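You operate a simulated robot arm through the tools that you are given. There is no shell and no other tool. Be economical: measure what you need, move in short steps, check, and stop when the job is done.

You are at the controls of a simulated two-armed robot. One attempt, no reset.

JOB
Put the aluminium scrap from the top of the blue chest on the top of the white cabinet. Fetch the steel nut from the top of the grey table and set it on top of the silver block. Fetch the can from the top of the white cabinet and set it on the orange copper sheet on the top of the blue chest. Open the second chest drawer from the top, fetch the green tape roll and set it in the inside from the top of the second chest drawer, then shut the drawer. Turn the front brake knob to 6. Turn the upper paper brake knob to 0. Close the middle cabinet drawer. Take the tape measure and leave it on the green sheet on the top of the grey cabinet. The order is free. Set down upright: can, tape measure.

Only the result counts: the job must be done as asked and must still hold three seconds after the hand-in. Knocking over, shifting, dropping, spilling or breaking anything else fails it. Flat cloth is picked up by pressing the open fingertips on it (5 to 10 N) and closing them slowly along it; thin cloth reads only 2 to 8 mm in the jaws.

ROBOT AND FRAMES
Two 7-joint arms with two-finger parallel grippers on one trunk, on a base that drives. Base frame: it is fixed to the floor where the robot stands at the start and does not move with it; the origin is under the middle of the robot, x ahead of it, y to its left, z up. Lengths are in cm, angles in degrees, forces in N, time in s.
The left shoulder is at the start at [7, 13, 106.4], the right one opposite. With the tool pointing down near the work surface each hand reaches from about 20 to 52 cm from the robot's upright axis, wherever it stands, measured 20 degrees to its own side. Places, roughly: aluminium scrap (5x4x3 cm) [50, 0, 90]; can (6x6x8 cm) [-50, -100, 110]; copper sheet [50, 25, 75]; front brake knob [-470, 50, 150]; green sheet [-625, 875, 100]; green tape roll (6x6x3 cm) [-350, -130, 100]; inside of the second chest drawer [60, 40, 50]; middle cabinet drawer [-450, 510, 40]; second chest drawer [60, 40, 60]; silver block (5x5x3 cm) [40, -70, 90]; steel nut (3x3x2 cm) [50, -60, 90]; tape measure (8x4x7 cm) [-610, 860, 100]; top of the white cabinet (24x29 cm) [-48, -100, 110]; upper paper brake knob [-300, 250, 60]. Payload 1.57 kg a hand.
Tool frame (each hand has its own): the origin (TCP) lies between the finger pads and is the grasp point; the fingertips stand 3 cm ahead of it; z points along the fingers, y is the line along which they close. Largest opening 8 cm; finger width 1.7, thickness 1.2; the body of the gripper, 4 by 8.2 cm, starts 8 cm behind the TCP.
Orientation is told as [roll, pitch, yaw] about the base's x, y, z axes, in that order, counted from this pose: with the fingers straight down and closing along the base's y, the tool's x points along the base's -x, its y along +y and its z along -z.

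CONTROLS
- The arms move only by the tool move_arm. It takes "left_increments", "right_increments" or both (then of equal length, played together; a hand with none holds still); each is a list of rows, each a list of 7 numbers: the shift along the tool's x, y, z in units of 30 mm (1.0 is 30 mm), then the turn, a rotation vector about the tool's x, y, z in units of 6 degrees (1.0 is 6 degrees), then the gripper command, from -1 (shut) to 1 (fully open), values between in proportion. In form: [[dx, dy, dz, ax, ay, az, grip], ...]. A call has 1 to 20 rows; each row shifts and turns the commanded pose from where the row before left it, along the tool's axes as they then stand. A call with a number of a shift or a turn outside -1 to 1 is refused whole. Each row takes 0.2 s and may step no farther than 5 cm and 8.6 degrees from the row before; otherwise, or with a gripper value out of range, the whole call is refused. Where a pose cannot be reached the arm comes as near as it can. A force on the tool above 40 N (or 10 N above the force at the start of the call, whichever is more), or a blocked arm, ends the call early, and 0.2 s more pass. The fingers move at their own pace (about 10.8 cm/s each) and stop on an object; they squeeze with about 39 N. The grip force told is the motor's: it shows also when the fingers shut on nothing. Time passes only in rows, and 0.2 s behind the last, so rows that do not move let the fingers close. The reply holds the time, the measured pose of the TCP, the force on the tool along the base axes, the opening and the grip force, in the units named above and with some noise, with the torque about the TCP (base axes, N m) and any sound that the robot's microphone picked up, and new pictures: "pictures" is both (left out), scene, wrist or none (wrist: the cameras of the hands that moved).
- Cameras (640 x 400 px; columns grow to the right, rows downward): "scene" is now at [12.7, 1.43, 127.14]; the picture's right is [0.18, -0.98, 0.00], its down [-0.74, -0.13, -0.66] and it looks along [0.65, 0.12, -0.75] (base axes); focal length 214 px, centre (320, 200). "left" rides on the left gripper at [7.2, 0.7, -12.2] in its tool frame; the picture's right is [-0.09, 1.00, 0.00], its down [-0.84, -0.08, -0.54] and it looks along [-0.54, -0.05, 0.84] (tool axes); focal length 238 px, centre (320, 200). "right" rides on the right gripper at [7.2, -0.7, -12.2] in its tool frame; the picture's right is [0.09, 1.00, 0.00], its down [-0.84, 0.08, -0.54] and it looks along [-0.54, 0.05, 0.84] (tool axes); focal length 238 px, centre (320, 200). There is no depth. A picture from a camera that has moved, and an enlarged one, comes with that camera's place and axes in the base frame and with its lens.
- slide_trunk(by): slides the trunk up (or, below 0, down) by that many cm; the arms and the scene camera ride with it, the base frame stays. It gives what a move gives, with no picture.
- roll_base(legs): drives the robot by 1 to 6 legs, each [ahead, left, turn to the left] in cm, cm and degrees, along the robot's own axes; the way and the turn of a leg run together, so that a leg with both is an arc; at most 150 cm and 180 degrees a leg. The arms and the cameras ride along, it lands a little off, and it stops where it bumps. It gives what a move gives, and a new picture of the scene camera.
- pan_tilt(pan, tilt): turns the head with the scene camera to pan (to the left, within 86 degrees either way) and tilt (down, from -29 to 69), counted from straight ahead of the robot. It gives what a move gives, and a new picture of the scene camera.
- zoom(camera, box): a new picture of the part [left, top, right, bottom] of that camera's present view, enlarged. The clock stands still meanwhile.
- hand_in(): hands the job in; it is judged then, once.

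Work in short steps. Places have to be worked out from the pictures, the camera data and where the tool is seen: move nearer, look again, correct. Check each grasp and each placing, and mend what went wrong. You have 217 turns and 260 pictures in all, those below and enlarged ones among them. Open the grippers and draw the arms clear of the work before you hand the job in, unless the task says otherwise; then end with one line.

The tools are called after "Call:" as name(argument=value, ...) on one line, values as JSON. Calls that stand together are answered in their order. move_arm: Moves the arms, as the interface text tells. Its arguments: {"type":"object","properties":{"left_increments":{"type":"array","items":{"type":"array","items":{"type":"number"}}},"right_increments":{"type":"array","items":{"type":"array","items":{"type":"number"}}},"pictures":{"type":"string","enum":["both","scene","wrist","none"]}},"required":[]} The other tools are called the same way: slide_trunk (by) slides the trunk up or down; roll_base (legs) drives the base; pan_tilt (pan, tilt) turns the head that bears the scene camera; zoom (camera, box) takes an enlarged picture of a part of a camera's view; hand_in () hands the job in.

At the start:

```text
time_s: 0.0
left_tool_pos: [43.0, 15.01, 106.84]
left_orientation: [-0.1, 0.0, 0.2]
left_ft_force: [-0.2, 0.1, -0.1]
left_moment: [-0.03, 0.01, 0.01]
left_width: 7.98
left_grasp_force: 0.0
right_tool_pos: [30.11, -12.92, 112.32]
right_orientation: [0.0, 0.0, 0.1]
right_ft_force: [0.3, -0.5, -0.4]
right_moment: [0.0, 0.03, -0.02]
right_width: 8.01
right_grasp_force: 0.0
trunk travel left (down, up): [-70.1, 23.9]
robot x, y, heading: [-0.04, 0.06, 0.2]
head pan, tilt: [10.3, 48.8]
```

scene: 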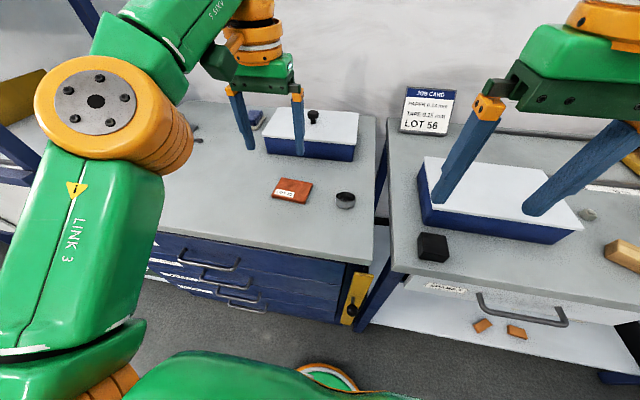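
right: 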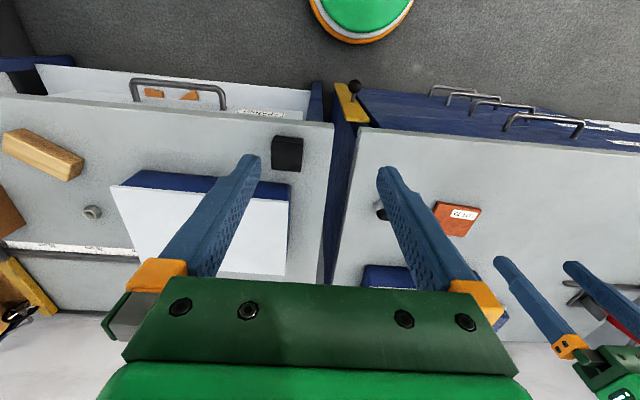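
left: 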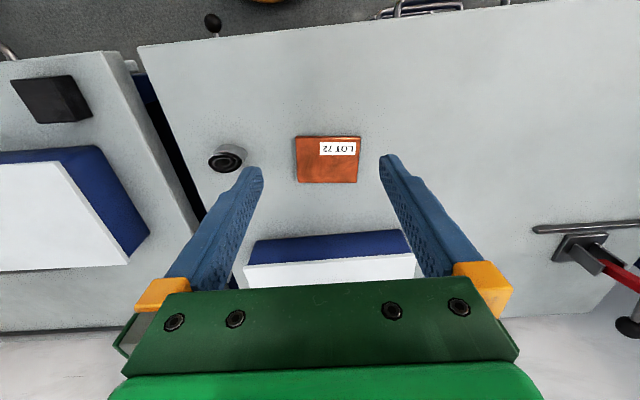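

I'll look closely at the near work area first, to identify the scrap and other things.

Call:
zoom(camera="scene", box=[180, 80, 400, 220])

Call:
pan_tilt(pan=-50, tilt=40)

Call:
pan_tilt(pan=60, tilt=40)

```text
2.86 times, centred on (290, 150) of scene
camera zoom: at [12.7, 1.43, 127.14], right [0.18, -0.98, 0.0], down [-0.74, -0.13, -0.66], along [0.65, 0.12, -0.75], focal length 613 px, centre (406, 343)
```

zoom: 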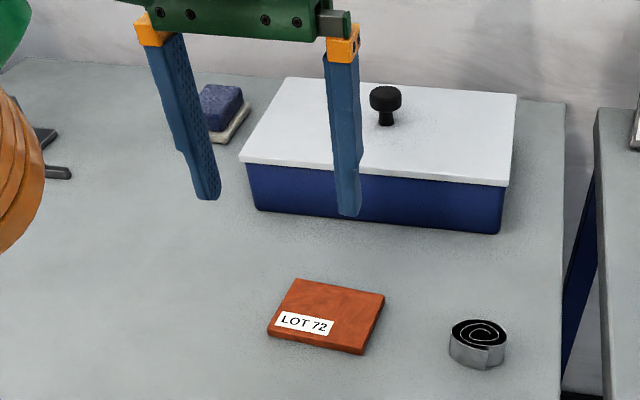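

```text
time_s: 1.3
left_tool_pos: [42.95, 14.99, 106.79]
left_orientation: [0.0, 0.0, 0.1]
left_ft_force: [-0.9, -0.3, -0.5]
left_moment: [0.01, 0.02, -0.01]
left_width: 8.02
left_grasp_force: 0.1
right_tool_pos: [30.07, -12.96, 112.54]
right_orientation: [0.0, 0.0, -0.1]
right_ft_force: [0.8, -0.4, 0.3]
right_moment: [0.01, 0.02, -0.03]
right_width: 7.99
right_grasp_force: 0.0
trunk travel left (down, up): [-70.1, 23.9]
robot x, y, heading: [-0.05, -0.16, -0.2]
head pan, tilt: [-50.0, 40.0]
camera scene: at [10.5, -6.48, 128.4], right [-0.77, -0.64, 0.0], down [-0.41, 0.49, -0.77], along [0.49, -0.59, -0.64], focal length 214 px, centre (320, 200)
```

scene: 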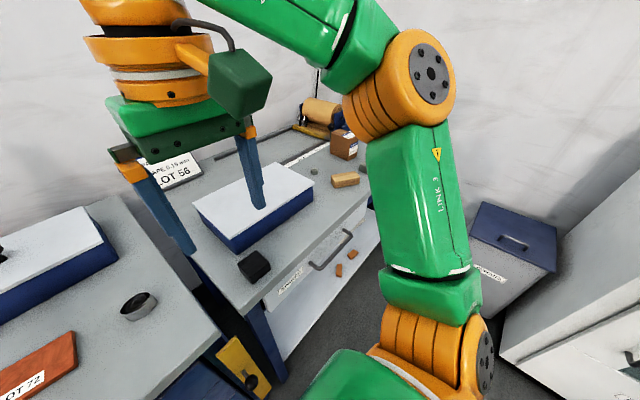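

```text
time_s: 3.2
left_tool_pos: [42.98, 15.05, 106.82]
left_orientation: [0.0, -0.1, 0.1]
left_ft_force: [0.3, -0.2, 0.4]
left_moment: [-0.01, 0.01, 0.0]
left_width: 8.0
left_grasp_force: 0.1
right_tool_pos: [30.33, -12.89, 112.54]
right_orientation: [0.0, 0.0, 0.0]
right_ft_force: [0.8, 0.2, -0.4]
right_moment: [0.0, -0.04, 0.01]
right_width: 8.0
right_grasp_force: 0.1
trunk travel left (down, up): [-70.1, 23.9]
robot x, y, heading: [0.24, 0.21, -0.2]
head pan, tilt: [60.0, 40.0]
camera scene: at [9.28, 7.39, 128.4], right [0.87, -0.5, 0.0], down [-0.32, -0.56, -0.77], along [0.38, 0.66, -0.64], focal length 214 px, centre (320, 200)
```

scene: 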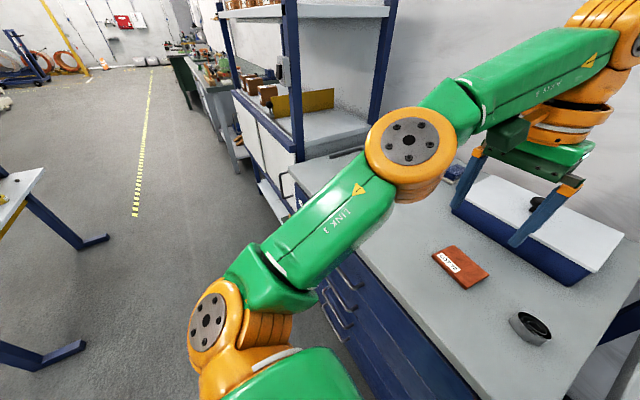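

The spiral coil near [46.4, 2, 90] is the aluminium scrap. I'll bring the left hand over it, at about z 98.

Call:
move_arm(left_increments=[[-0.23, -0.867, 0.58, 0, 0, 0, 1], [-0.23, -0.867, 0.58, 0, 0, 0, 1], [-0.23, -0.867, 0.58, 0, 0, 0, 1], [-0.23, -0.867, 0.58, 0, 0, 0, 1], [-0.23, -0.867, 0.58, 0, 0, 0, 1]], pictures="wrist")

```text
time_s: 4.4
left_tool_pos: [44.25, 2.65, 98.44]
left_orientation: [0.0, -0.1, 0.2]
left_ft_force: [-0.2, -0.3, 0.7]
left_moment: [0.0, 0.0, 0.01]
left_width: 7.99
left_grasp_force: 0.1
left hand out of reach, approached as far as the arm can: row 3, 4, 5
right_tool_pos: [30.15, -13.1, 112.44]
right_orientation: [0.1, 0.0, 0.0]
right_ft_force: [-0.6, -0.1, 0.2]
right_moment: [0.02, -0.02, 0.0]
right_width: 8.02
right_grasp_force: 0.0
trunk travel left (down, up): [-70.1, 23.9]
robot x, y, heading: [0.01, 0.09, -0.0]
head pan, tilt: [60.0, 40.0]
camera left: at [36.9, 3.4, 110.55], right [0.09, 1.0, 0.0], down [0.84, -0.08, 0.54], along [0.54, -0.05, -0.84], focal length 238 px, centre (320, 200)
```

left: 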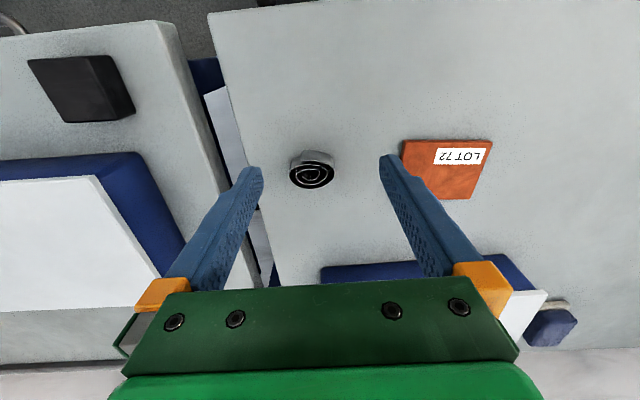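

The scrap is at about [46.6, 1.7]; the left arm is at its limit, so I roll the base 5 cm ahead (the hand is well above the table).

Call:
roll_base(legs=[[5, 0, 0]])

```text
time_s: 5.3
left_tool_pos: [48.69, 2.82, 98.56]
left_orientation: [0.0, -0.3, 0.1]
left_ft_force: [-0.5, -0.4, -0.5]
left_moment: [0.01, -0.01, -0.02]
left_width: 7.99
left_grasp_force: 0.1
right_tool_pos: [34.64, -12.92, 112.61]
right_orientation: [0.0, -0.2, 0.0]
right_ft_force: [-0.3, 0.2, -0.2]
right_moment: [-0.02, -0.03, 0.0]
right_width: 8.0
right_grasp_force: 0.1
trunk travel left (down, up): [-70.1, 23.9]
robot x, y, heading: [5.07, 0.1, -0.0]
head pan, tilt: [60.0, 40.0]
camera scene: at [13.69, 7.41, 128.45], right [0.87, -0.5, 0.0], down [-0.32, -0.56, -0.77], along [0.39, 0.66, -0.64], focal length 214 px, centre (320, 200)
```

scene: 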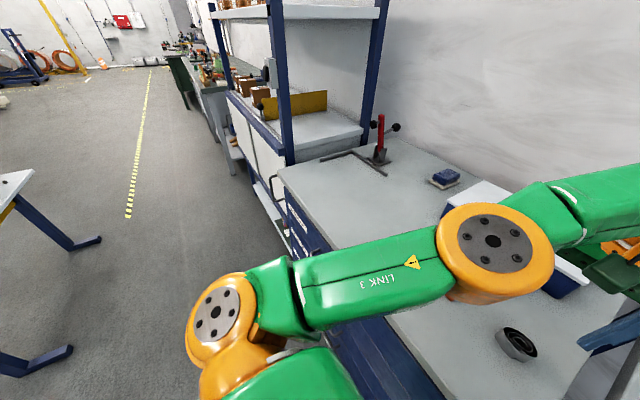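

Now centre over the scrap and go down 5 cm, then check.

Call:
move_arm(left_increments=[[0.35, -0.18, 0.8, 0, 0, 0, 1], [0.35, -0.19, 0.8, 0, 0, 0, 1]], pictures="wrist")

```text
time_s: 5.9
left_tool_pos: [46.89, 1.62, 93.68]
left_orientation: [0.0, 0.0, 0.2]
left_ft_force: [0.0, -0.1, 0.9]
left_moment: [0.01, -0.03, 0.0]
left_width: 8.02
left_grasp_force: 0.1
right_tool_pos: [34.96, -12.99, 112.46]
right_orientation: [-0.1, -0.1, 0.1]
right_ft_force: [-1.0, -0.1, -0.1]
right_moment: [-0.01, -0.01, 0.04]
right_width: 8.01
right_grasp_force: 0.0
trunk travel left (down, up): [-70.1, 23.9]
robot x, y, heading: [5.27, -0.36, 0.0]
head pan, tilt: [60.0, 40.0]
camera left: at [39.66, 2.4, 105.77], right [0.09, 1.0, 0.0], down [0.84, -0.07, 0.54], along [0.54, -0.05, -0.84], focal length 238 px, centre (320, 200)
```

left: 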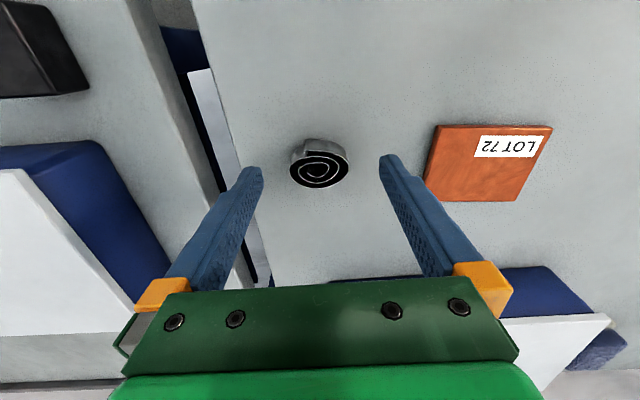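

Parallax suggests the table top is near z 85 and the scrap near x 48.4. I move ahead 1.5 and down 3, then check.

Call:
move_arm(left_increments=[[-0.5, 0, 0.5, 0, 0, 0, 1], [0, 0, 0.5, 0, 0, 0, 1]], pictures="wrist")

```text
time_s: 6.5
left_tool_pos: [48.56, 1.72, 90.7]
left_orientation: [0.0, 0.0, 0.0]
left_ft_force: [-1.4, 0.6, 0.9]
left_moment: [-0.03, -0.01, -0.02]
left_width: 8.01
left_grasp_force: 0.0
right_tool_pos: [35.05, -12.95, 112.49]
right_orientation: [0.0, 0.0, 0.0]
right_ft_force: [0.8, -0.3, 0.1]
right_moment: [-0.01, 0.03, 0.02]
right_width: 7.99
right_grasp_force: 0.0
trunk travel left (down, up): [-70.1, 23.9]
robot x, y, heading: [4.77, 0.12, 0.1]
head pan, tilt: [60.0, 40.0]
camera left: at [41.25, 2.45, 102.82], right [0.09, 1.0, 0.0], down [0.84, -0.08, 0.54], along [0.54, -0.05, -0.84], focal length 238 px, centre (320, 200)
```

left: 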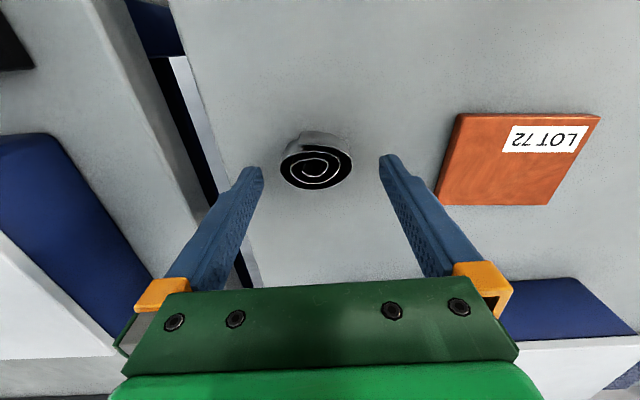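

The scrap is centred between the fingers, its top near z 87.4. Down 2.2 more and close.

Call:
move_arm(left_increments=[[0, 0, 0.4, 0, 0, 0, 1], [0, 0, 0.33, 0, 0, 0, 1], [0, 0, 0, 0, 0, 0, -1], [0, 0, 0, 0, 0, 0, -1], [0, 0, 0, 0, 0, 0, -1]], pictures="wrist")

```text
time_s: 7.3
left_tool_pos: [48.39, 1.83, 88.96]
left_orientation: [-0.1, -0.8, 0.3]
left_ft_force: [1.0, 1.7, 20.9]
left_moment: [0.12, 0.1, -0.11]
left_width: 4.65
left_grasp_force: 25.0
right_tool_pos: [34.72, -12.84, 112.69]
right_orientation: [0.0, -0.4, 0.1]
right_ft_force: [-0.3, -0.9, -0.5]
right_moment: [0.01, 0.02, 0.02]
right_width: 8.03
right_grasp_force: 0.1
trunk travel left (down, up): [-70.1, 23.9]
robot x, y, heading: [4.79, -0.05, 0.0]
head pan, tilt: [60.0, 40.0]
stopped in row 3 (left hand): the force on the tool passed its limit at 72 N (the readings are from after the stop); the commanded pose is now the measured one
camera left: at [40.99, 2.52, 101.06], right [0.09, 1.0, 0.0], down [0.83, -0.07, 0.55], along [0.55, -0.05, -0.83], focal length 238 px, centre (320, 200)
```

left: 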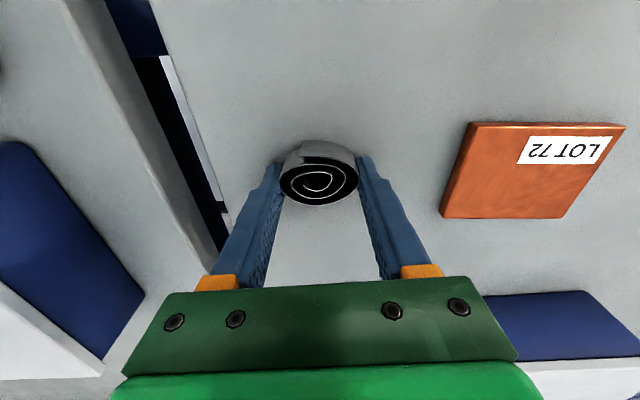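

The fingertips touched the table (top ≈ z 85.9); the scrap is in the jaws at 4.65 cm. Finish the grip and lift.

Call:
move_arm(left_increments=[[0, 0, -0.1, 0, 0, 0, -1], [0, 0, 0, 0, 0, 0, -1], [0, 0, -0.7, 0, 0, 0, -1], [0, 0, -1, 0, 0, 0, -1], [0, 0, -1, 0, 0, 0, -1], [0, 0, -1, 0, 0, 0, -1], [0, 0, -1, 0, 0, 0, -1], [0, 0, -1, 0, 0, 0, -1]], pictures="wrist")

Call:
pan_tilt(pan=-60, tilt=25)

```text
time_s: 9.1
left_tool_pos: [46.72, 2.46, 103.76]
left_orientation: [0.0, -0.4, 0.2]
left_ft_force: [0.1, 0.3, 0.1]
left_moment: [0.02, -0.01, -0.01]
left_width: 4.56
left_grasp_force: 38.9
left hand out of reach, approached as far as the arm can: row 6, 7, 8
right_tool_pos: [35.22, -13.07, 112.44]
right_orientation: [0.2, 0.0, 0.0]
right_ft_force: [1.0, -0.5, 0.0]
right_moment: [-0.01, 0.01, -0.02]
right_width: 8.01
right_grasp_force: 0.0
trunk travel left (down, up): [-70.1, 23.9]
robot x, y, heading: [4.89, 0.04, 0.2]
head pan, tilt: [60.0, 40.0]
camera left: at [39.36, 3.25, 115.86], right [0.09, 1.0, 0.0], down [0.83, -0.07, 0.55], along [0.55, -0.05, -0.84], focal length 238 px, centre (320, 200)
```

left: 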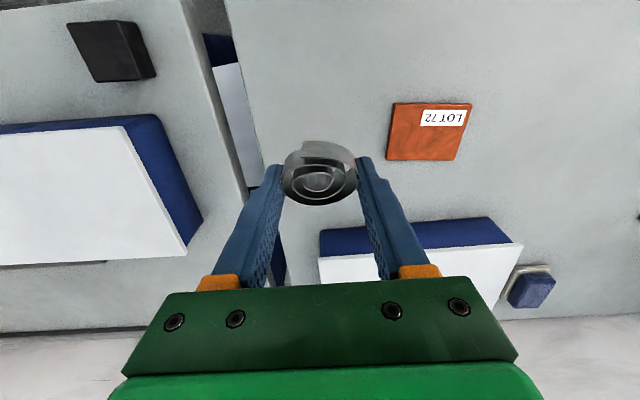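

```text
time_s: 11.1
left_tool_pos: [46.78, 2.46, 103.69]
left_orientation: [0.0, -0.4, 0.2]
left_ft_force: [-0.6, -0.6, -0.2]
left_moment: [-0.04, -0.02, 0.01]
left_width: 4.53
left_grasp_force: 38.7
right_tool_pos: [35.19, -12.89, 112.51]
right_orientation: [0.0, 0.0, 0.0]
right_ft_force: [-0.2, 1.0, 0.8]
right_moment: [0.02, -0.01, 0.0]
right_width: 8.02
right_grasp_force: 0.1
trunk travel left (down, up): [-70.1, 23.9]
robot x, y, heading: [5.01, -0.05, 0.2]
head pan, tilt: [-60.0, 25.0]
camera scene: at [14.64, -7.94, 130.73], right [-0.87, -0.5, 0.0], down [-0.21, 0.37, -0.91], along [0.45, -0.78, -0.42], focal length 214 px, centre (320, 200)
```

scene: 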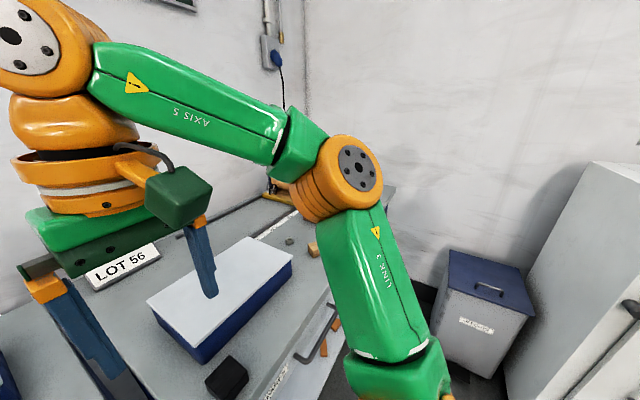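

Scrap held (4.5 cm). I back off 30 cm and turn right 90°, then look at the white cabinet.

Call:
roll_base(legs=[[-35, 0, 0], [0, 0, -90]])

Call:
pan_tilt(pan=0, tilt=25)

```text
time_s: 17.1
left_tool_pos: [-27.01, -41.72, 103.82]
left_orientation: [0.0, -0.4, -89.4]
left_ft_force: [-0.1, 0.6, -0.3]
left_moment: [0.01, -0.03, 0.02]
left_width: 4.55
left_grasp_force: 38.8
right_tool_pos: [-42.57, -30.27, 112.34]
right_orientation: [0.0, 0.0, -89.7]
right_ft_force: [-0.7, 0.6, -0.6]
right_moment: [0.02, 0.01, -0.03]
right_width: 8.01
right_grasp_force: 0.1
trunk travel left (down, up): [-70.1, 23.9]
robot x, y, heading: [-29.67, -0.13, -89.8]
head pan, tilt: [-60.0, 25.0]
camera scene: at [-37.85, -9.71, 130.73], right [-0.51, 0.86, 0.0], down [0.36, 0.21, -0.91], along [-0.78, -0.46, -0.42], focal length 214 px, centre (320, 200)
```

scene: 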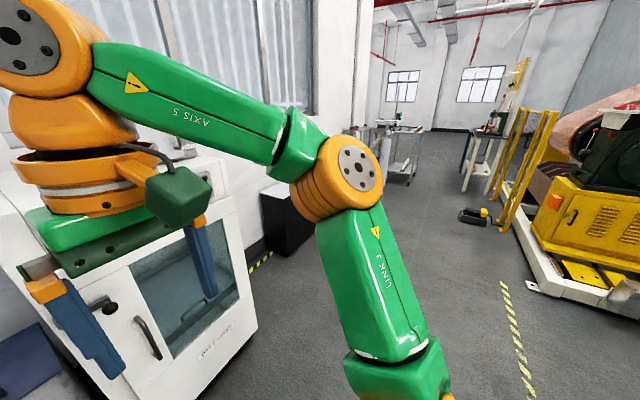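

```text
time_s: 18.4
left_tool_pos: [-27.12, -41.73, 103.66]
left_orientation: [0.1, -0.4, -89.4]
left_ft_force: [-0.4, -0.9, 0.0]
left_moment: [0.01, 0.01, 0.01]
left_width: 4.57
left_grasp_force: 39.2
right_tool_pos: [-42.67, -30.3, 112.51]
right_orientation: [0.0, 0.0, -89.6]
right_ft_force: [-0.1, 0.4, 0.2]
right_moment: [0.01, -0.01, -0.03]
right_width: 7.99
right_grasp_force: 0.1
trunk travel left (down, up): [-70.1, 23.9]
robot x, y, heading: [-29.97, 0.04, -89.9]
head pan, tilt: [0.0, 25.0]
camera scene: at [-29.87, -14.26, 130.73], right [-1.0, -0.01, 0.0], down [0.0, 0.42, -0.91], along [0.01, -0.91, -0.42], focal length 214 px, centre (320, 200)
```

scene: 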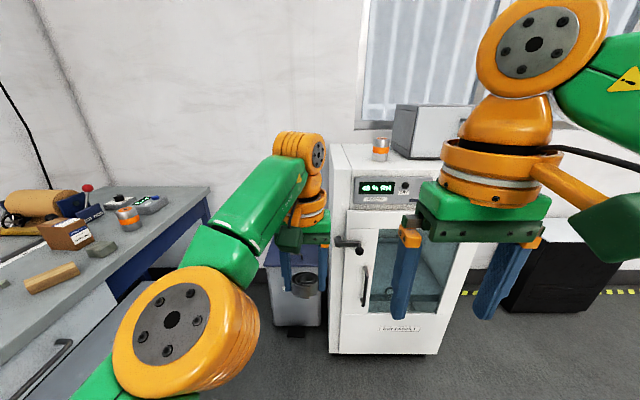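

The oven-like white cabinet stands ahead with the orange-band can on top. I raise the trunk 22 cm and look at the top.

Call:
slide_trunk(by=23)

Call:
pan_tilt(pan=-12, tilt=30)

Call:
zoom(camera="scene", box=[200, 80, 440, 240])

```text
time_s: 20.9
left_tool_pos: [-27.23, -41.91, 126.73]
left_orientation: [0.0, -0.4, -89.3]
left_ft_force: [-0.4, -0.5, -0.8]
left_moment: [0.01, -0.01, 0.02]
left_width: 4.55
left_grasp_force: 39.2
right_tool_pos: [-42.68, -30.3, 135.39]
right_orientation: [0.0, 0.1, -89.6]
right_ft_force: [-0.3, 0.0, 0.2]
right_moment: [0.02, 0.01, 0.02]
right_width: 8.02
right_grasp_force: 0.1
trunk travel left (down, up): [-93.1, 0.9]
robot x, y, heading: [-29.99, -0.15, -89.7]
head pan, tilt: [0.0, 25.0]
```

```text
time_s: 21.6
left_tool_pos: [-27.19, -41.72, 126.79]
left_orientation: [0.0, -0.4, -89.4]
left_ft_force: [-0.4, 0.3, 0.9]
left_moment: [0.0, 0.0, 0.01]
left_width: 4.54
left_grasp_force: 38.9
right_tool_pos: [-42.64, -30.23, 135.46]
right_orientation: [0.0, 0.0, -89.6]
right_ft_force: [-0.1, -0.4, 0.0]
right_moment: [-0.04, -0.03, -0.03]
right_width: 8.02
right_grasp_force: 0.1
trunk travel left (down, up): [-93.1, 0.9]
robot x, y, heading: [-30.01, 0.02, -89.9]
head pan, tilt: [-12.0, 30.0]
camera scene: at [-31.75, -13.91, 152.94], right [-0.98, 0.2, 0.0], down [0.1, 0.49, -0.87], along [-0.17, -0.85, -0.5], focal length 214 px, centre (320, 200)
```

scene: 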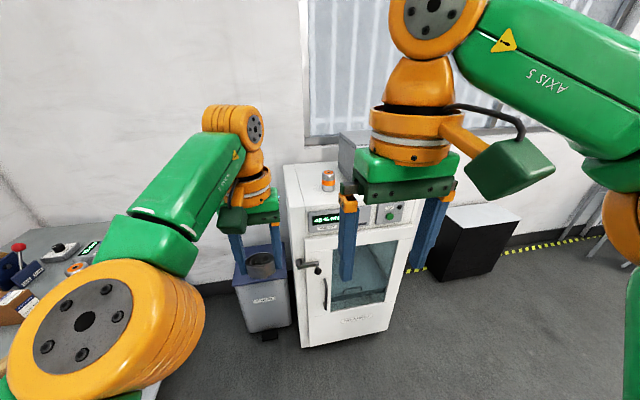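

```text
2.50 times, centred on (320, 160) of scene
camera zoom: at [-31.75, -13.91, 152.94], right [-0.98, 0.2, 0.0], down [0.1, 0.49, -0.87], along [-0.17, -0.85, -0.5], focal length 536 px, centre (320, 300)
```

zoom: 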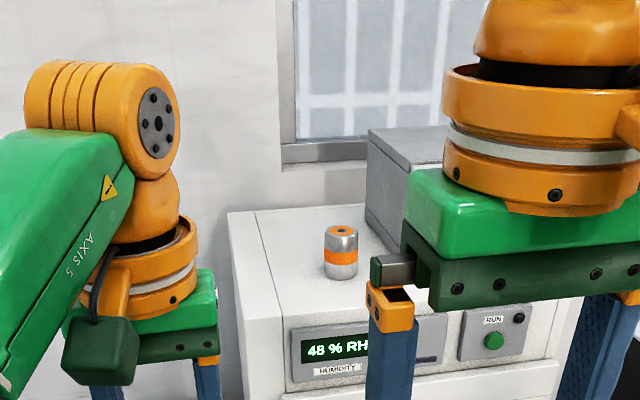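

The can is at about [-51, -95, 110], the cabinet's front edge near y −66. I roll ahead 38 cm with the hands high.

Call:
roll_base(legs=[[38, 0, 0]])

Call:
pan_tilt(pan=-10, tilt=50)

```text
time_s: 24.0
left_tool_pos: [-26.8, -79.26, 126.84]
left_orientation: [0.0, -0.7, -89.4]
left_ft_force: [-0.3, 0.2, -0.2]
left_moment: [0.0, 0.01, 0.03]
left_width: 4.54
left_grasp_force: 39.0
right_tool_pos: [-42.41, -67.69, 135.64]
right_orientation: [0.0, -0.2, -89.6]
right_ft_force: [-0.2, 0.2, 0.4]
right_moment: [-0.04, -0.01, -0.01]
right_width: 8.0
right_grasp_force: 0.2
trunk travel left (down, up): [-93.1, 0.9]
robot x, y, heading: [-29.57, -38.1, -89.6]
head pan, tilt: [-12.0, 30.0]
camera scene: at [-31.44, -51.26, 152.98], right [-0.98, 0.2, 0.0], down [0.1, 0.49, -0.87], along [-0.17, -0.85, -0.5], focal length 214 px, centre (320, 200)
```

scene: 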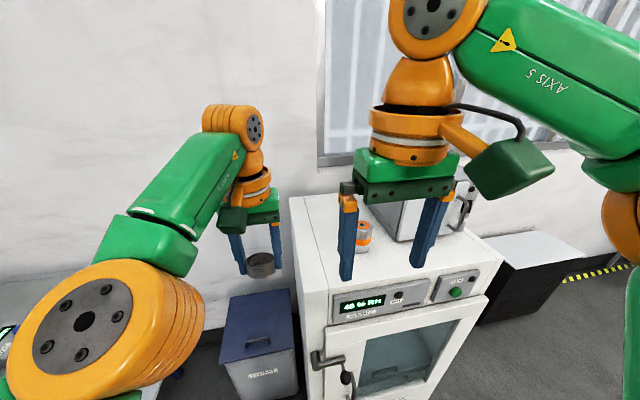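

```text
time_s: 24.8
left_tool_pos: [-26.79, -79.47, 126.77]
left_orientation: [0.0, -0.4, -89.2]
left_ft_force: [-0.2, -0.1, -0.6]
left_moment: [0.01, -0.02, -0.01]
left_width: 4.55
left_grasp_force: 38.8
right_tool_pos: [-42.32, -67.97, 135.57]
right_orientation: [0.0, 0.0, -89.4]
right_ft_force: [0.0, -0.3, -0.3]
right_moment: [0.0, 0.0, 0.01]
right_width: 8.0
right_grasp_force: 0.1
trunk travel left (down, up): [-93.1, 0.9]
robot x, y, heading: [-29.76, -37.69, -89.5]
head pan, tilt: [-10.0, 50.0]
camera scene: at [-30.91, -50.38, 149.99], right [-0.99, 0.17, 0.0], down [0.13, 0.76, -0.64], along [-0.11, -0.63, -0.77], focal length 214 px, centre (320, 200)
```

scene: 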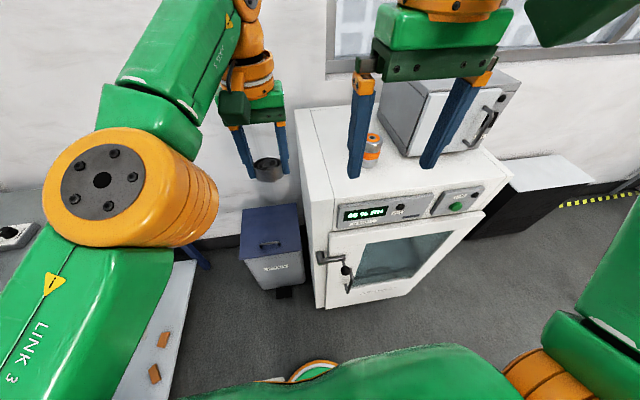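

Cabinet front edge is near y −81, can somewhere near [-51, -90]. I bring the right hand nearer at this height and look with its wrist camera.

Call:
move_arm(right_increments=[[-0.8, -0.5, 0, 0, 0, 0, 1], [-0.8, -0.5, 0, 0, 0, 0, 1], [-0.8, -0.5, 0, 0, 0, 0, 1], [-0.8, -0.5, 0, 0, 0, 0, 1], [-0.8, -0.5, 0, 0, 0, 0, 1]], pictures="wrist")

```text
time_s: 26.0
left_tool_pos: [-26.82, -79.45, 126.7]
left_orientation: [0.0, -0.4, -89.4]
left_ft_force: [-0.7, -0.5, -0.2]
left_moment: [0.03, 0.01, 0.02]
left_width: 4.54
left_grasp_force: 38.9
right_tool_pos: [-49.01, -77.7, 134.29]
right_orientation: [0.1, -0.1, -89.3]
right_ft_force: [-1.2, 0.3, 0.1]
right_moment: [0.01, -0.03, -0.01]
right_width: 8.03
right_grasp_force: 0.1
right hand out of reach, approached as far as the arm can: row 4, 5
trunk travel left (down, up): [-93.1, 0.9]
robot x, y, heading: [-29.67, -37.73, -89.3]
head pan, tilt: [-10.0, 50.0]
camera right: at [-49.84, -70.49, 146.5], right [0.99, 0.1, 0.0], down [0.09, -0.83, 0.55], along [0.06, -0.54, -0.84], focal length 238 px, centre (320, 200)
```

right: 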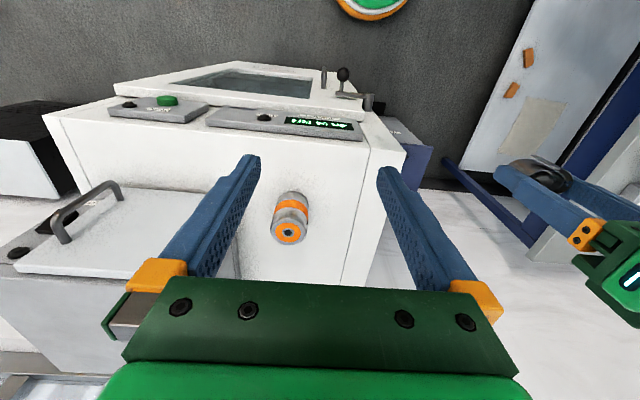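

Top view ray puts the can at about [-52, -96] with top z ≈ 117; the robot must be nearer. Base front has ~15 cm clear before the door handle; I roll 12 cm ahead.

Call:
roll_base(legs=[[12, 0, 0]])

Call:
move_arm(right_increments=[[0, -0.5, 0.5, 0, 0, 0, 1], [0, -0.5, 0.5, 0, 0, 0, 1]], pictures="wrist")

```text
time_s: 27.2
left_tool_pos: [-26.72, -90.46, 127.09]
left_orientation: [0.1, -0.8, -89.3]
left_ft_force: [1.2, 0.5, -0.2]
left_moment: [-0.03, -0.03, 0.0]
left_width: 4.54
left_grasp_force: 38.7
right_tool_pos: [-48.83, -88.65, 134.64]
right_orientation: [0.0, -0.6, -89.4]
right_ft_force: [-0.3, 0.5, 0.2]
right_moment: [-0.03, 0.02, -0.02]
right_width: 8.0
right_grasp_force: 0.0
trunk travel left (down, up): [-93.1, 0.9]
robot x, y, heading: [-29.67, -49.82, -89.9]
head pan, tilt: [-10.0, 50.0]
camera scene: at [-30.81, -61.31, 150.06], right [-0.99, 0.17, 0.0], down [0.13, 0.75, -0.65], along [-0.11, -0.64, -0.76], focal length 214 px, centre (320, 200)
```

scene: 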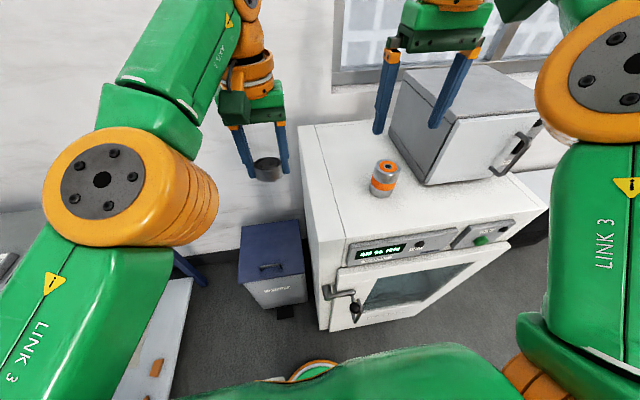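

```text
time_s: 27.9
left_tool_pos: [-26.86, -91.05, 126.76]
left_orientation: [0.1, -0.6, -89.3]
left_ft_force: [0.5, 0.0, 0.0]
left_moment: [-0.05, -0.01, 0.01]
left_width: 4.55
left_grasp_force: 39.0
right_tool_pos: [-52.08, -89.19, 131.34]
right_orientation: [0.1, -0.4, -89.5]
right_ft_force: [-0.6, 0.2, 0.6]
right_moment: [-0.03, 0.01, 0.01]
right_width: 8.0
right_grasp_force: 0.1
trunk travel left (down, up): [-93.1, 0.9]
robot x, y, heading: [-29.73, -49.37, -89.6]
head pan, tilt: [-10.0, 50.0]
camera right: at [-52.86, -81.85, 143.51], right [0.99, 0.1, 0.0], down [0.09, -0.83, 0.55], along [0.06, -0.54, -0.84], focal length 238 px, centre (320, 200)
```

right: 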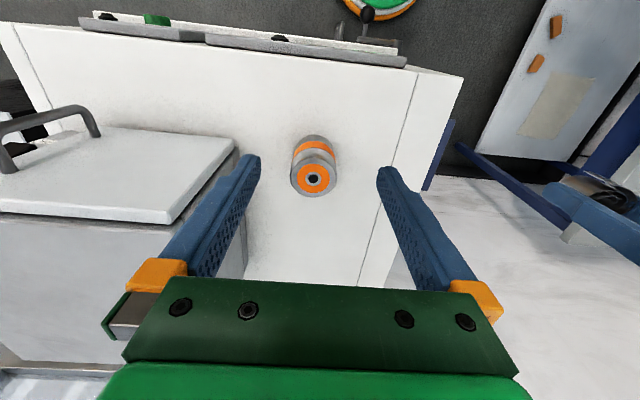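

Can lies at about [-52.1, -96]; the box's side is near x −58.5, leaving ~1 cm clearance for a slightly narrowed gripper. I move over it and down to z 123.

Call:
move_arm(right_increments=[[-0.78, 0, 0, 0, 0, 0, 0.75], [-0.78, 0, 0, 0, 0, 0, 0.75], [-0.7, 0, 0.3, 0, 0, 0, 0.75], [0, 0, 0.9, 0, 0, 0, 0.75], [0, 0, 0.9, 0, 0, 0, 0.75]], pictures="wrist")

```text
time_s: 29.1
left_tool_pos: [-26.81, -91.31, 126.71]
left_orientation: [0.1, -0.5, -89.3]
left_ft_force: [0.0, -0.2, -0.5]
left_moment: [0.01, -0.02, -0.01]
left_width: 4.57
left_grasp_force: 39.2
right_tool_pos: [-50.71, -93.56, 123.46]
right_orientation: [0.0, -0.2, -89.3]
right_ft_force: [-0.6, -0.4, -0.8]
right_moment: [0.02, 0.02, -0.01]
right_width: 6.98
right_grasp_force: 0.1
right hand out of reach, approached as far as the arm can: row 2, 3
trunk travel left (down, up): [-93.1, 0.9]
robot x, y, heading: [-29.03, -49.4, -89.5]
head pan, tilt: [-10.0, 50.0]
camera right: at [-51.61, -86.37, 135.47], right [0.99, 0.1, 0.0], down [0.09, -0.83, 0.54], along [0.06, -0.54, -0.84], focal length 238 px, centre (320, 200)
```

right: 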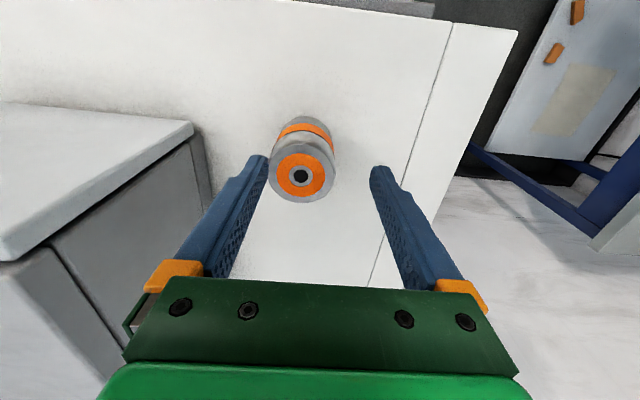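

Can top at about [-52.2, -96, 116.7]. Shift onto it at z 122.

Call:
move_arm(right_increments=[[-0.4, -0.25, 0.1, 0, 0, 0, 0.75], [-0.4, -0.25, 0.1, 0, 0, 0, 0.75]], pictures="wrist")

```text
time_s: 29.6
left_tool_pos: [-26.76, -91.44, 126.7]
left_orientation: [0.1, -0.4, -89.3]
left_ft_force: [0.4, 0.3, -0.1]
left_moment: [-0.01, -0.01, 0.0]
left_width: 4.55
left_grasp_force: 38.9
right_tool_pos: [-52.36, -96.12, 122.77]
right_orientation: [0.1, -0.2, -89.5]
right_ft_force: [0.0, 0.0, -0.8]
right_moment: [0.01, 0.03, -0.01]
right_width: 6.99
right_grasp_force: 0.1
trunk travel left (down, up): [-93.1, 0.9]
robot x, y, heading: [-29.58, -49.71, -89.5]
head pan, tilt: [-10.0, 50.0]
camera right: at [-53.15, -88.78, 134.9], right [0.99, 0.1, 0.0], down [0.09, -0.83, 0.54], along [0.06, -0.54, -0.84], focal length 238 px, centre (320, 200)
```

right: 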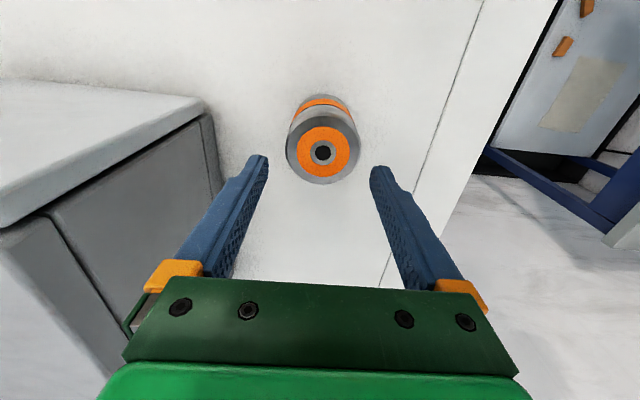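

Aligned over the can. I descend 7.5 cm, close on it.

Call:
move_arm(right_increments=[[0, 0, 0.9, 0, 0, 0, 0.75], [0, 0, 0.9, 0, 0, 0, 0.75], [0, 0, 0.7, 0, 0, 0, 0.75], [0, 0, 0, 0, 0, 0, -1], [0, 0, 0, 0, 0, 0, -1], [0, 0, 0, 0, 0, 0, -1]], pictures="wrist")

```text
time_s: 31.1
left_tool_pos: [-26.76, -91.3, 126.8]
left_orientation: [-0.1, -0.4, -89.3]
left_ft_force: [0.2, 0.1, -0.3]
left_moment: [0.01, 0.02, -0.02]
left_width: 4.57
left_grasp_force: 39.9
right_tool_pos: [-52.14, -95.92, 115.39]
right_orientation: [0.0, -0.2, -89.5]
right_ft_force: [-0.3, -1.4, 1.2]
right_moment: [0.03, 0.09, 0.0]
right_width: 5.7
right_grasp_force: 38.7
trunk travel left (down, up): [-93.1, 0.9]
robot x, y, heading: [-29.86, -49.7, -89.6]
head pan, tilt: [-10.0, 50.0]
camera right: at [-53.01, -88.73, 127.61], right [0.99, 0.1, 0.0], down [0.09, -0.83, 0.55], along [0.06, -0.54, -0.84], focal length 238 px, centre (320, 200)
```

right: 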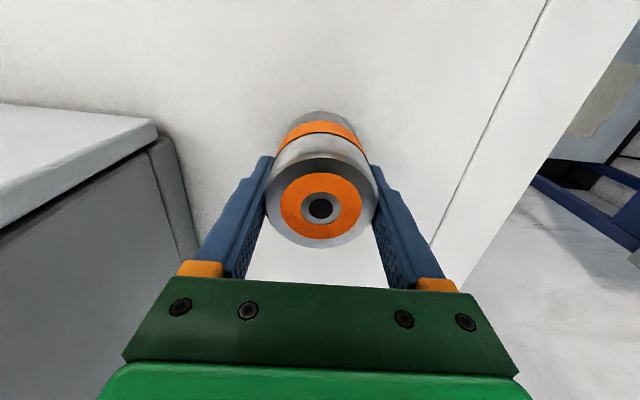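

Can gripped (5.7 cm). Lift straight up, then draw the right hand back in front of the cabinet.

Call:
move_arm(right_increments=[[0, 0, -0.7, 0, 0, 0, -1], [0, 0, -1, 0, 0, 0, -1], [0, 0, -1, 0, 0, 0, -1], [0.5, 0, -1, 0, 0, 0, -1], [1, 0.3, -0.5, 0, 0, 0, -1], [1, 0.3, 0, 0, 0, 0, -1], [1, 0.3, 0, 0, 0, 0, -1], [1, 0, 0, 0, 0, 0, -1], [1, 0, 0, 0, 0, 0, -1], [1, 0, 0, 0, 0, 0, -1], [1, 0, 0, 0, 0, 0, -1]], pictures="wrist")

Call:
roll_base(legs=[[0, -20, 0]])

```text
time_s: 33.5
left_tool_pos: [-26.73, -91.19, 126.85]
left_orientation: [-0.1, -0.5, -89.3]
left_ft_force: [0.2, 0.3, -0.3]
left_moment: [-0.01, 0.01, -0.01]
left_width: 4.58
left_grasp_force: 39.6
right_tool_pos: [-49.94, -73.09, 127.85]
right_orientation: [0.1, -0.2, -89.4]
right_ft_force: [0.0, 0.4, -1.8]
right_moment: [0.01, -0.05, -0.01]
right_width: 5.7
right_grasp_force: 38.4
trunk travel left (down, up): [-93.1, 0.9]
robot x, y, heading: [-29.18, -49.49, -89.4]
head pan, tilt: [-10.0, 50.0]
camera right: at [-50.71, -65.92, 140.02], right [0.99, 0.1, 0.0], down [0.09, -0.83, 0.55], along [0.06, -0.54, -0.84], focal length 238 px, centre (320, 200)
```

right: 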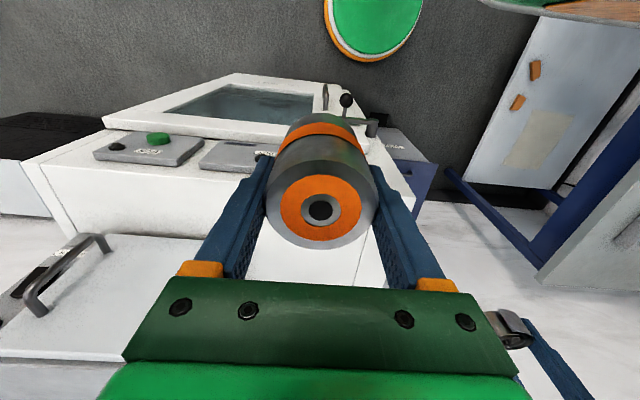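

```text
time_s: 35.0
left_tool_pos: [-45.74, -91.45, 126.81]
left_orientation: [-0.2, -0.5, -89.0]
left_ft_force: [1.2, 0.0, -1.1]
left_moment: [-0.01, 0.0, -0.01]
left_width: 4.61
left_grasp_force: 39.0
right_tool_pos: [-69.0, -73.63, 127.91]
right_orientation: [-0.2, -0.1, -89.0]
right_ft_force: [0.7, -0.4, -2.8]
right_moment: [-0.01, 0.0, 0.03]
right_width: 5.7
right_grasp_force: 39.0
trunk travel left (down, up): [-93.1, 0.9]
robot x, y, heading: [-49.16, -49.97, -89.2]
head pan, tilt: [-10.0, 50.0]
camera scene: at [-49.93, -62.38, 149.99], right [-0.99, 0.16, 0.0], down [0.12, 0.76, -0.64], along [-0.11, -0.63, -0.77], focal length 214 px, centre (320, 200)
```

scene: 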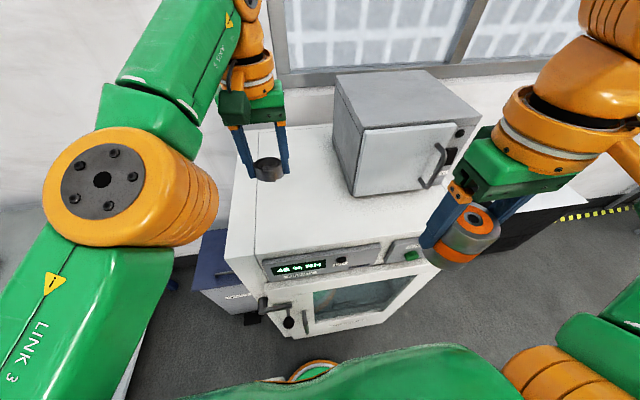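

Left hand with scrap is over the cabinet top. Descend to ~z 114 at about [-47.5, -94].

Call:
move_arm(left_increments=[[0, -0.2, 1, 0, 0, 0, -1], [0, -0.2, 1, 0, 0, 0, -1], [-0.4, -0.2, 1, 0, 0, 0, -1], [-0.4, 0, 1, 0, 0, 0, -1], [0, 0, 0.3, 0, 0, 0, -1]], pictures="wrist")

```text
time_s: 36.2
left_tool_pos: [-47.67, -94.29, 115.7]
left_orientation: [0.0, -0.4, -89.0]
left_ft_force: [1.3, -0.2, -0.3]
left_moment: [0.0, 0.06, 0.01]
left_width: 4.62
left_grasp_force: 38.8
left hand out of reach, approached as far as the arm can: row 1
right_tool_pos: [-69.48, -73.66, 127.87]
right_orientation: [0.1, -0.2, -89.2]
right_ft_force: [1.1, -1.2, -1.1]
right_moment: [0.03, 0.01, 0.01]
right_width: 5.73
right_grasp_force: 38.8
trunk travel left (down, up): [-93.1, 0.9]
robot x, y, heading: [-49.48, -50.06, -89.4]
head pan, tilt: [-10.0, 50.0]
camera left: at [-47.15, -86.99, 127.87], right [1.0, -0.07, 0.0], down [-0.06, -0.83, 0.55], along [-0.04, -0.55, -0.84], focal length 238 px, centre (320, 200)
```

left: 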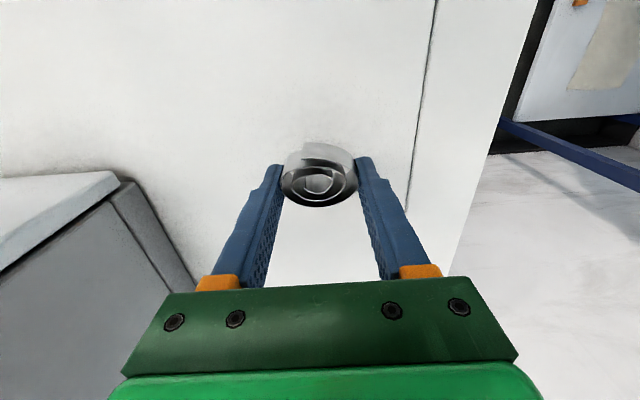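

Lower slowly toward contact.

Call:
move_arm(left_increments=[[0, 0, 0.4, 0, 0, 0, -1], [0, 0, 0.3, 0, 0, 0, -1], [0, 0, 0.12, 0, 0, 0, -1], [0, 0, 0.1, 0, 0, 0, -1]], pictures="none")

```text
time_s: 37.2
left_tool_pos: [-47.79, -94.18, 112.97]
left_orientation: [0.0, -0.6, -88.9]
left_ft_force: [0.3, 0.4, -0.4]
left_moment: [0.02, 0.0, 0.02]
left_width: 4.59
left_grasp_force: 39.0
right_tool_pos: [-69.49, -73.61, 127.85]
right_orientation: [0.1, -0.1, -89.1]
right_ft_force: [-0.4, 0.5, -2.3]
right_moment: [-0.02, 0.01, 0.0]
right_width: 5.69
right_grasp_force: 38.7
trunk travel left (down, up): [-93.1, 0.9]
robot x, y, heading: [-49.29, -49.49, -89.3]
head pan, tilt: [-10.0, 50.0]
```

No contact yet; keep lowering in small steps.

Call:
move_arm(left_increments=[[0, 0, 0.12, 0, 0, 0, -1], [0, 0, 0.12, 0, 0, 0, -1], [0, 0, 0.1, 0, 0, 0, -1]], pictures="none")

```text
time_s: 37.8
left_tool_pos: [-47.81, -94.14, 113.03]
left_orientation: [-0.1, -1.1, -89.1]
left_ft_force: [0.4, -1.8, 14.8]
left_moment: [0.05, -0.43, -0.1]
left_width: 4.6
left_grasp_force: 39.0
right_tool_pos: [-69.54, -73.43, 127.93]
right_orientation: [0.1, -0.3, -89.2]
right_ft_force: [-0.2, -0.5, -1.6]
right_moment: [-0.01, -0.04, -0.03]
right_width: 5.7
right_grasp_force: 38.9
trunk travel left (down, up): [-93.1, 0.9]
robot x, y, heading: [-49.53, -49.77, -89.1]
head pan, tilt: [-10.0, 50.0]
stopped in row 2 (left hand): the force on the tool passed its limit at 46 N (the readings are from after the stop); the commanded pose is now the measured one
```

Contact at z ≈ 113. Open and lift away.

Call:
move_arm(left_increments=[[0, 0, 0, 0, 0, 0, -0.1], [0, 0, 0, 0, 0, 0, 0.5], [0, 0, 0, 0, 0, 0, 1], [0, 0, -0.5, 0, 0, 0, 1], [0, 0, -1, 0, 0, 0, 1], [0, 0, -1, 0, 0, 0, 1]], pictures="wrist")

```text
time_s: 39.1
left_tool_pos: [-47.48, -93.79, 120.19]
left_orientation: [0.0, -1.0, -89.1]
left_ft_force: [-0.3, -0.6, 0.7]
left_moment: [-0.03, -0.05, 0.01]
left_width: 8.0
left_grasp_force: 0.1
left hand out of reach, approached as far as the arm can: row 6
right_tool_pos: [-69.49, -73.45, 127.86]
right_orientation: [0.1, -0.3, -89.2]
right_ft_force: [-0.2, -0.1, -1.9]
right_moment: [0.0, 0.03, -0.02]
right_width: 5.7
right_grasp_force: 39.4
trunk travel left (down, up): [-93.1, 0.9]
robot x, y, heading: [-49.65, -49.75, -89.1]
head pan, tilt: [-10.0, 50.0]
camera left: at [-47.01, -86.31, 132.27], right [1.0, -0.08, 0.0], down [-0.06, -0.83, 0.56], along [-0.04, -0.55, -0.83], focal length 238 px, centre (320, 200)
```

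left: 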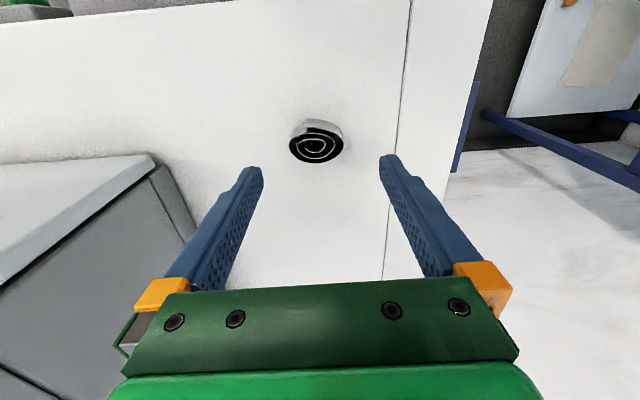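

Scrap sits on the cabinet. Back out, turn left to face the chest and strafe left.

Call:
roll_base(legs=[[-45, 0, 0], [0, 0, 90], [0, 35, 0], [35, 0, 0]])

Call:
slide_trunk(by=-18)

Call:
pan_tilt(pan=-10, tilt=45)

```text
time_s: 49.5
left_tool_pos: [27.72, 34.56, 120.23]
left_orientation: [0.0, -1.1, 2.1]
left_ft_force: [-0.4, 0.1, 0.1]
left_moment: [0.01, 0.01, 0.01]
left_width: 8.0
left_grasp_force: 0.0
right_tool_pos: [7.71, 12.08, 127.93]
right_orientation: [0.1, -0.3, 2.0]
right_ft_force: [0.2, 1.3, -1.8]
right_moment: [-0.04, -0.05, 0.01]
right_width: 5.71
right_grasp_force: 38.9
trunk travel left (down, up): [-93.1, 0.9]
robot x, y, heading: [-16.27, 32.15, 1.6]
head pan, tilt: [-10.0, 50.0]
camera scene: at [-3.87, 31.01, 150.02], right [-0.14, -0.99, 0.0], down [-0.76, 0.11, -0.64], along [0.64, -0.09, -0.76], focal length 214 px, centre (320, 200)
```

scene: 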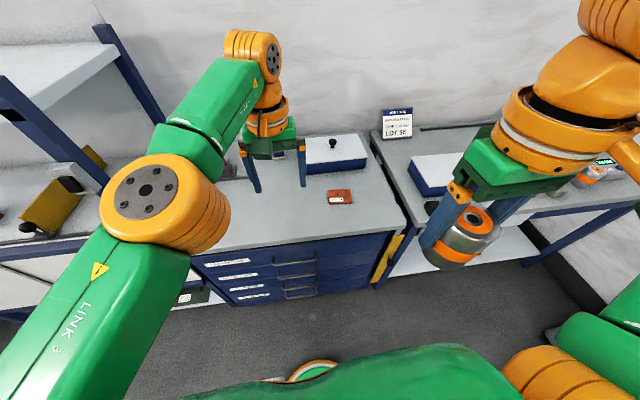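

```text
time_s: 51.5
left_tool_pos: [27.99, 34.64, 102.28]
left_orientation: [-0.1, -1.0, 2.2]
left_ft_force: [0.2, 0.3, 0.1]
left_moment: [0.01, -0.01, 0.0]
left_width: 8.01
left_grasp_force: 0.2
right_tool_pos: [8.15, 12.18, 109.88]
right_orientation: [0.1, -0.2, 2.0]
right_ft_force: [0.0, 0.5, -2.4]
right_moment: [0.0, 0.01, 0.01]
right_width: 5.73
right_grasp_force: 38.8
trunk travel left (down, up): [-75.1, 18.9]
robot x, y, heading: [-15.78, 32.19, 2.0]
head pan, tilt: [-10.0, 50.0]
```

```text
time_s: 52.1
left_tool_pos: [28.2, 34.68, 102.15]
left_orientation: [0.0, -0.9, 2.1]
left_ft_force: [-0.1, -0.2, -0.4]
left_moment: [0.01, -0.03, -0.01]
left_width: 8.03
left_grasp_force: 0.1
right_tool_pos: [8.12, 12.25, 109.7]
right_orientation: [0.1, -0.2, 2.0]
right_ft_force: [1.2, 0.3, -1.2]
right_moment: [0.0, -0.02, -0.01]
right_width: 5.73
right_grasp_force: 38.9
trunk travel left (down, up): [-75.1, 18.9]
robot x, y, heading: [-15.88, 31.53, 1.7]
head pan, tilt: [-10.0, 45.0]
camera scene: at [-3.07, 30.96, 132.67], right [-0.14, -0.99, 0.0], down [-0.7, 0.1, -0.71], along [0.7, -0.1, -0.71], focal length 214 px, centre (320, 200)
```

scene: 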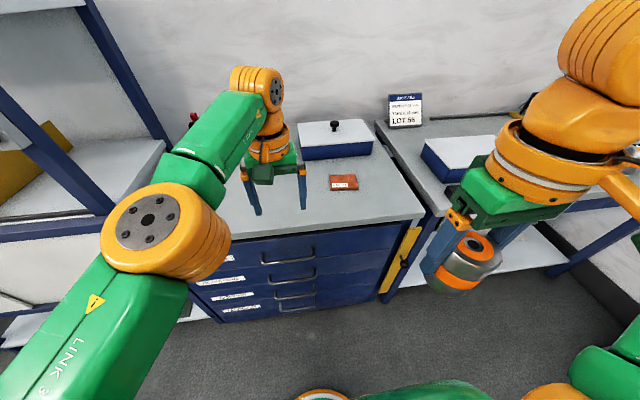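

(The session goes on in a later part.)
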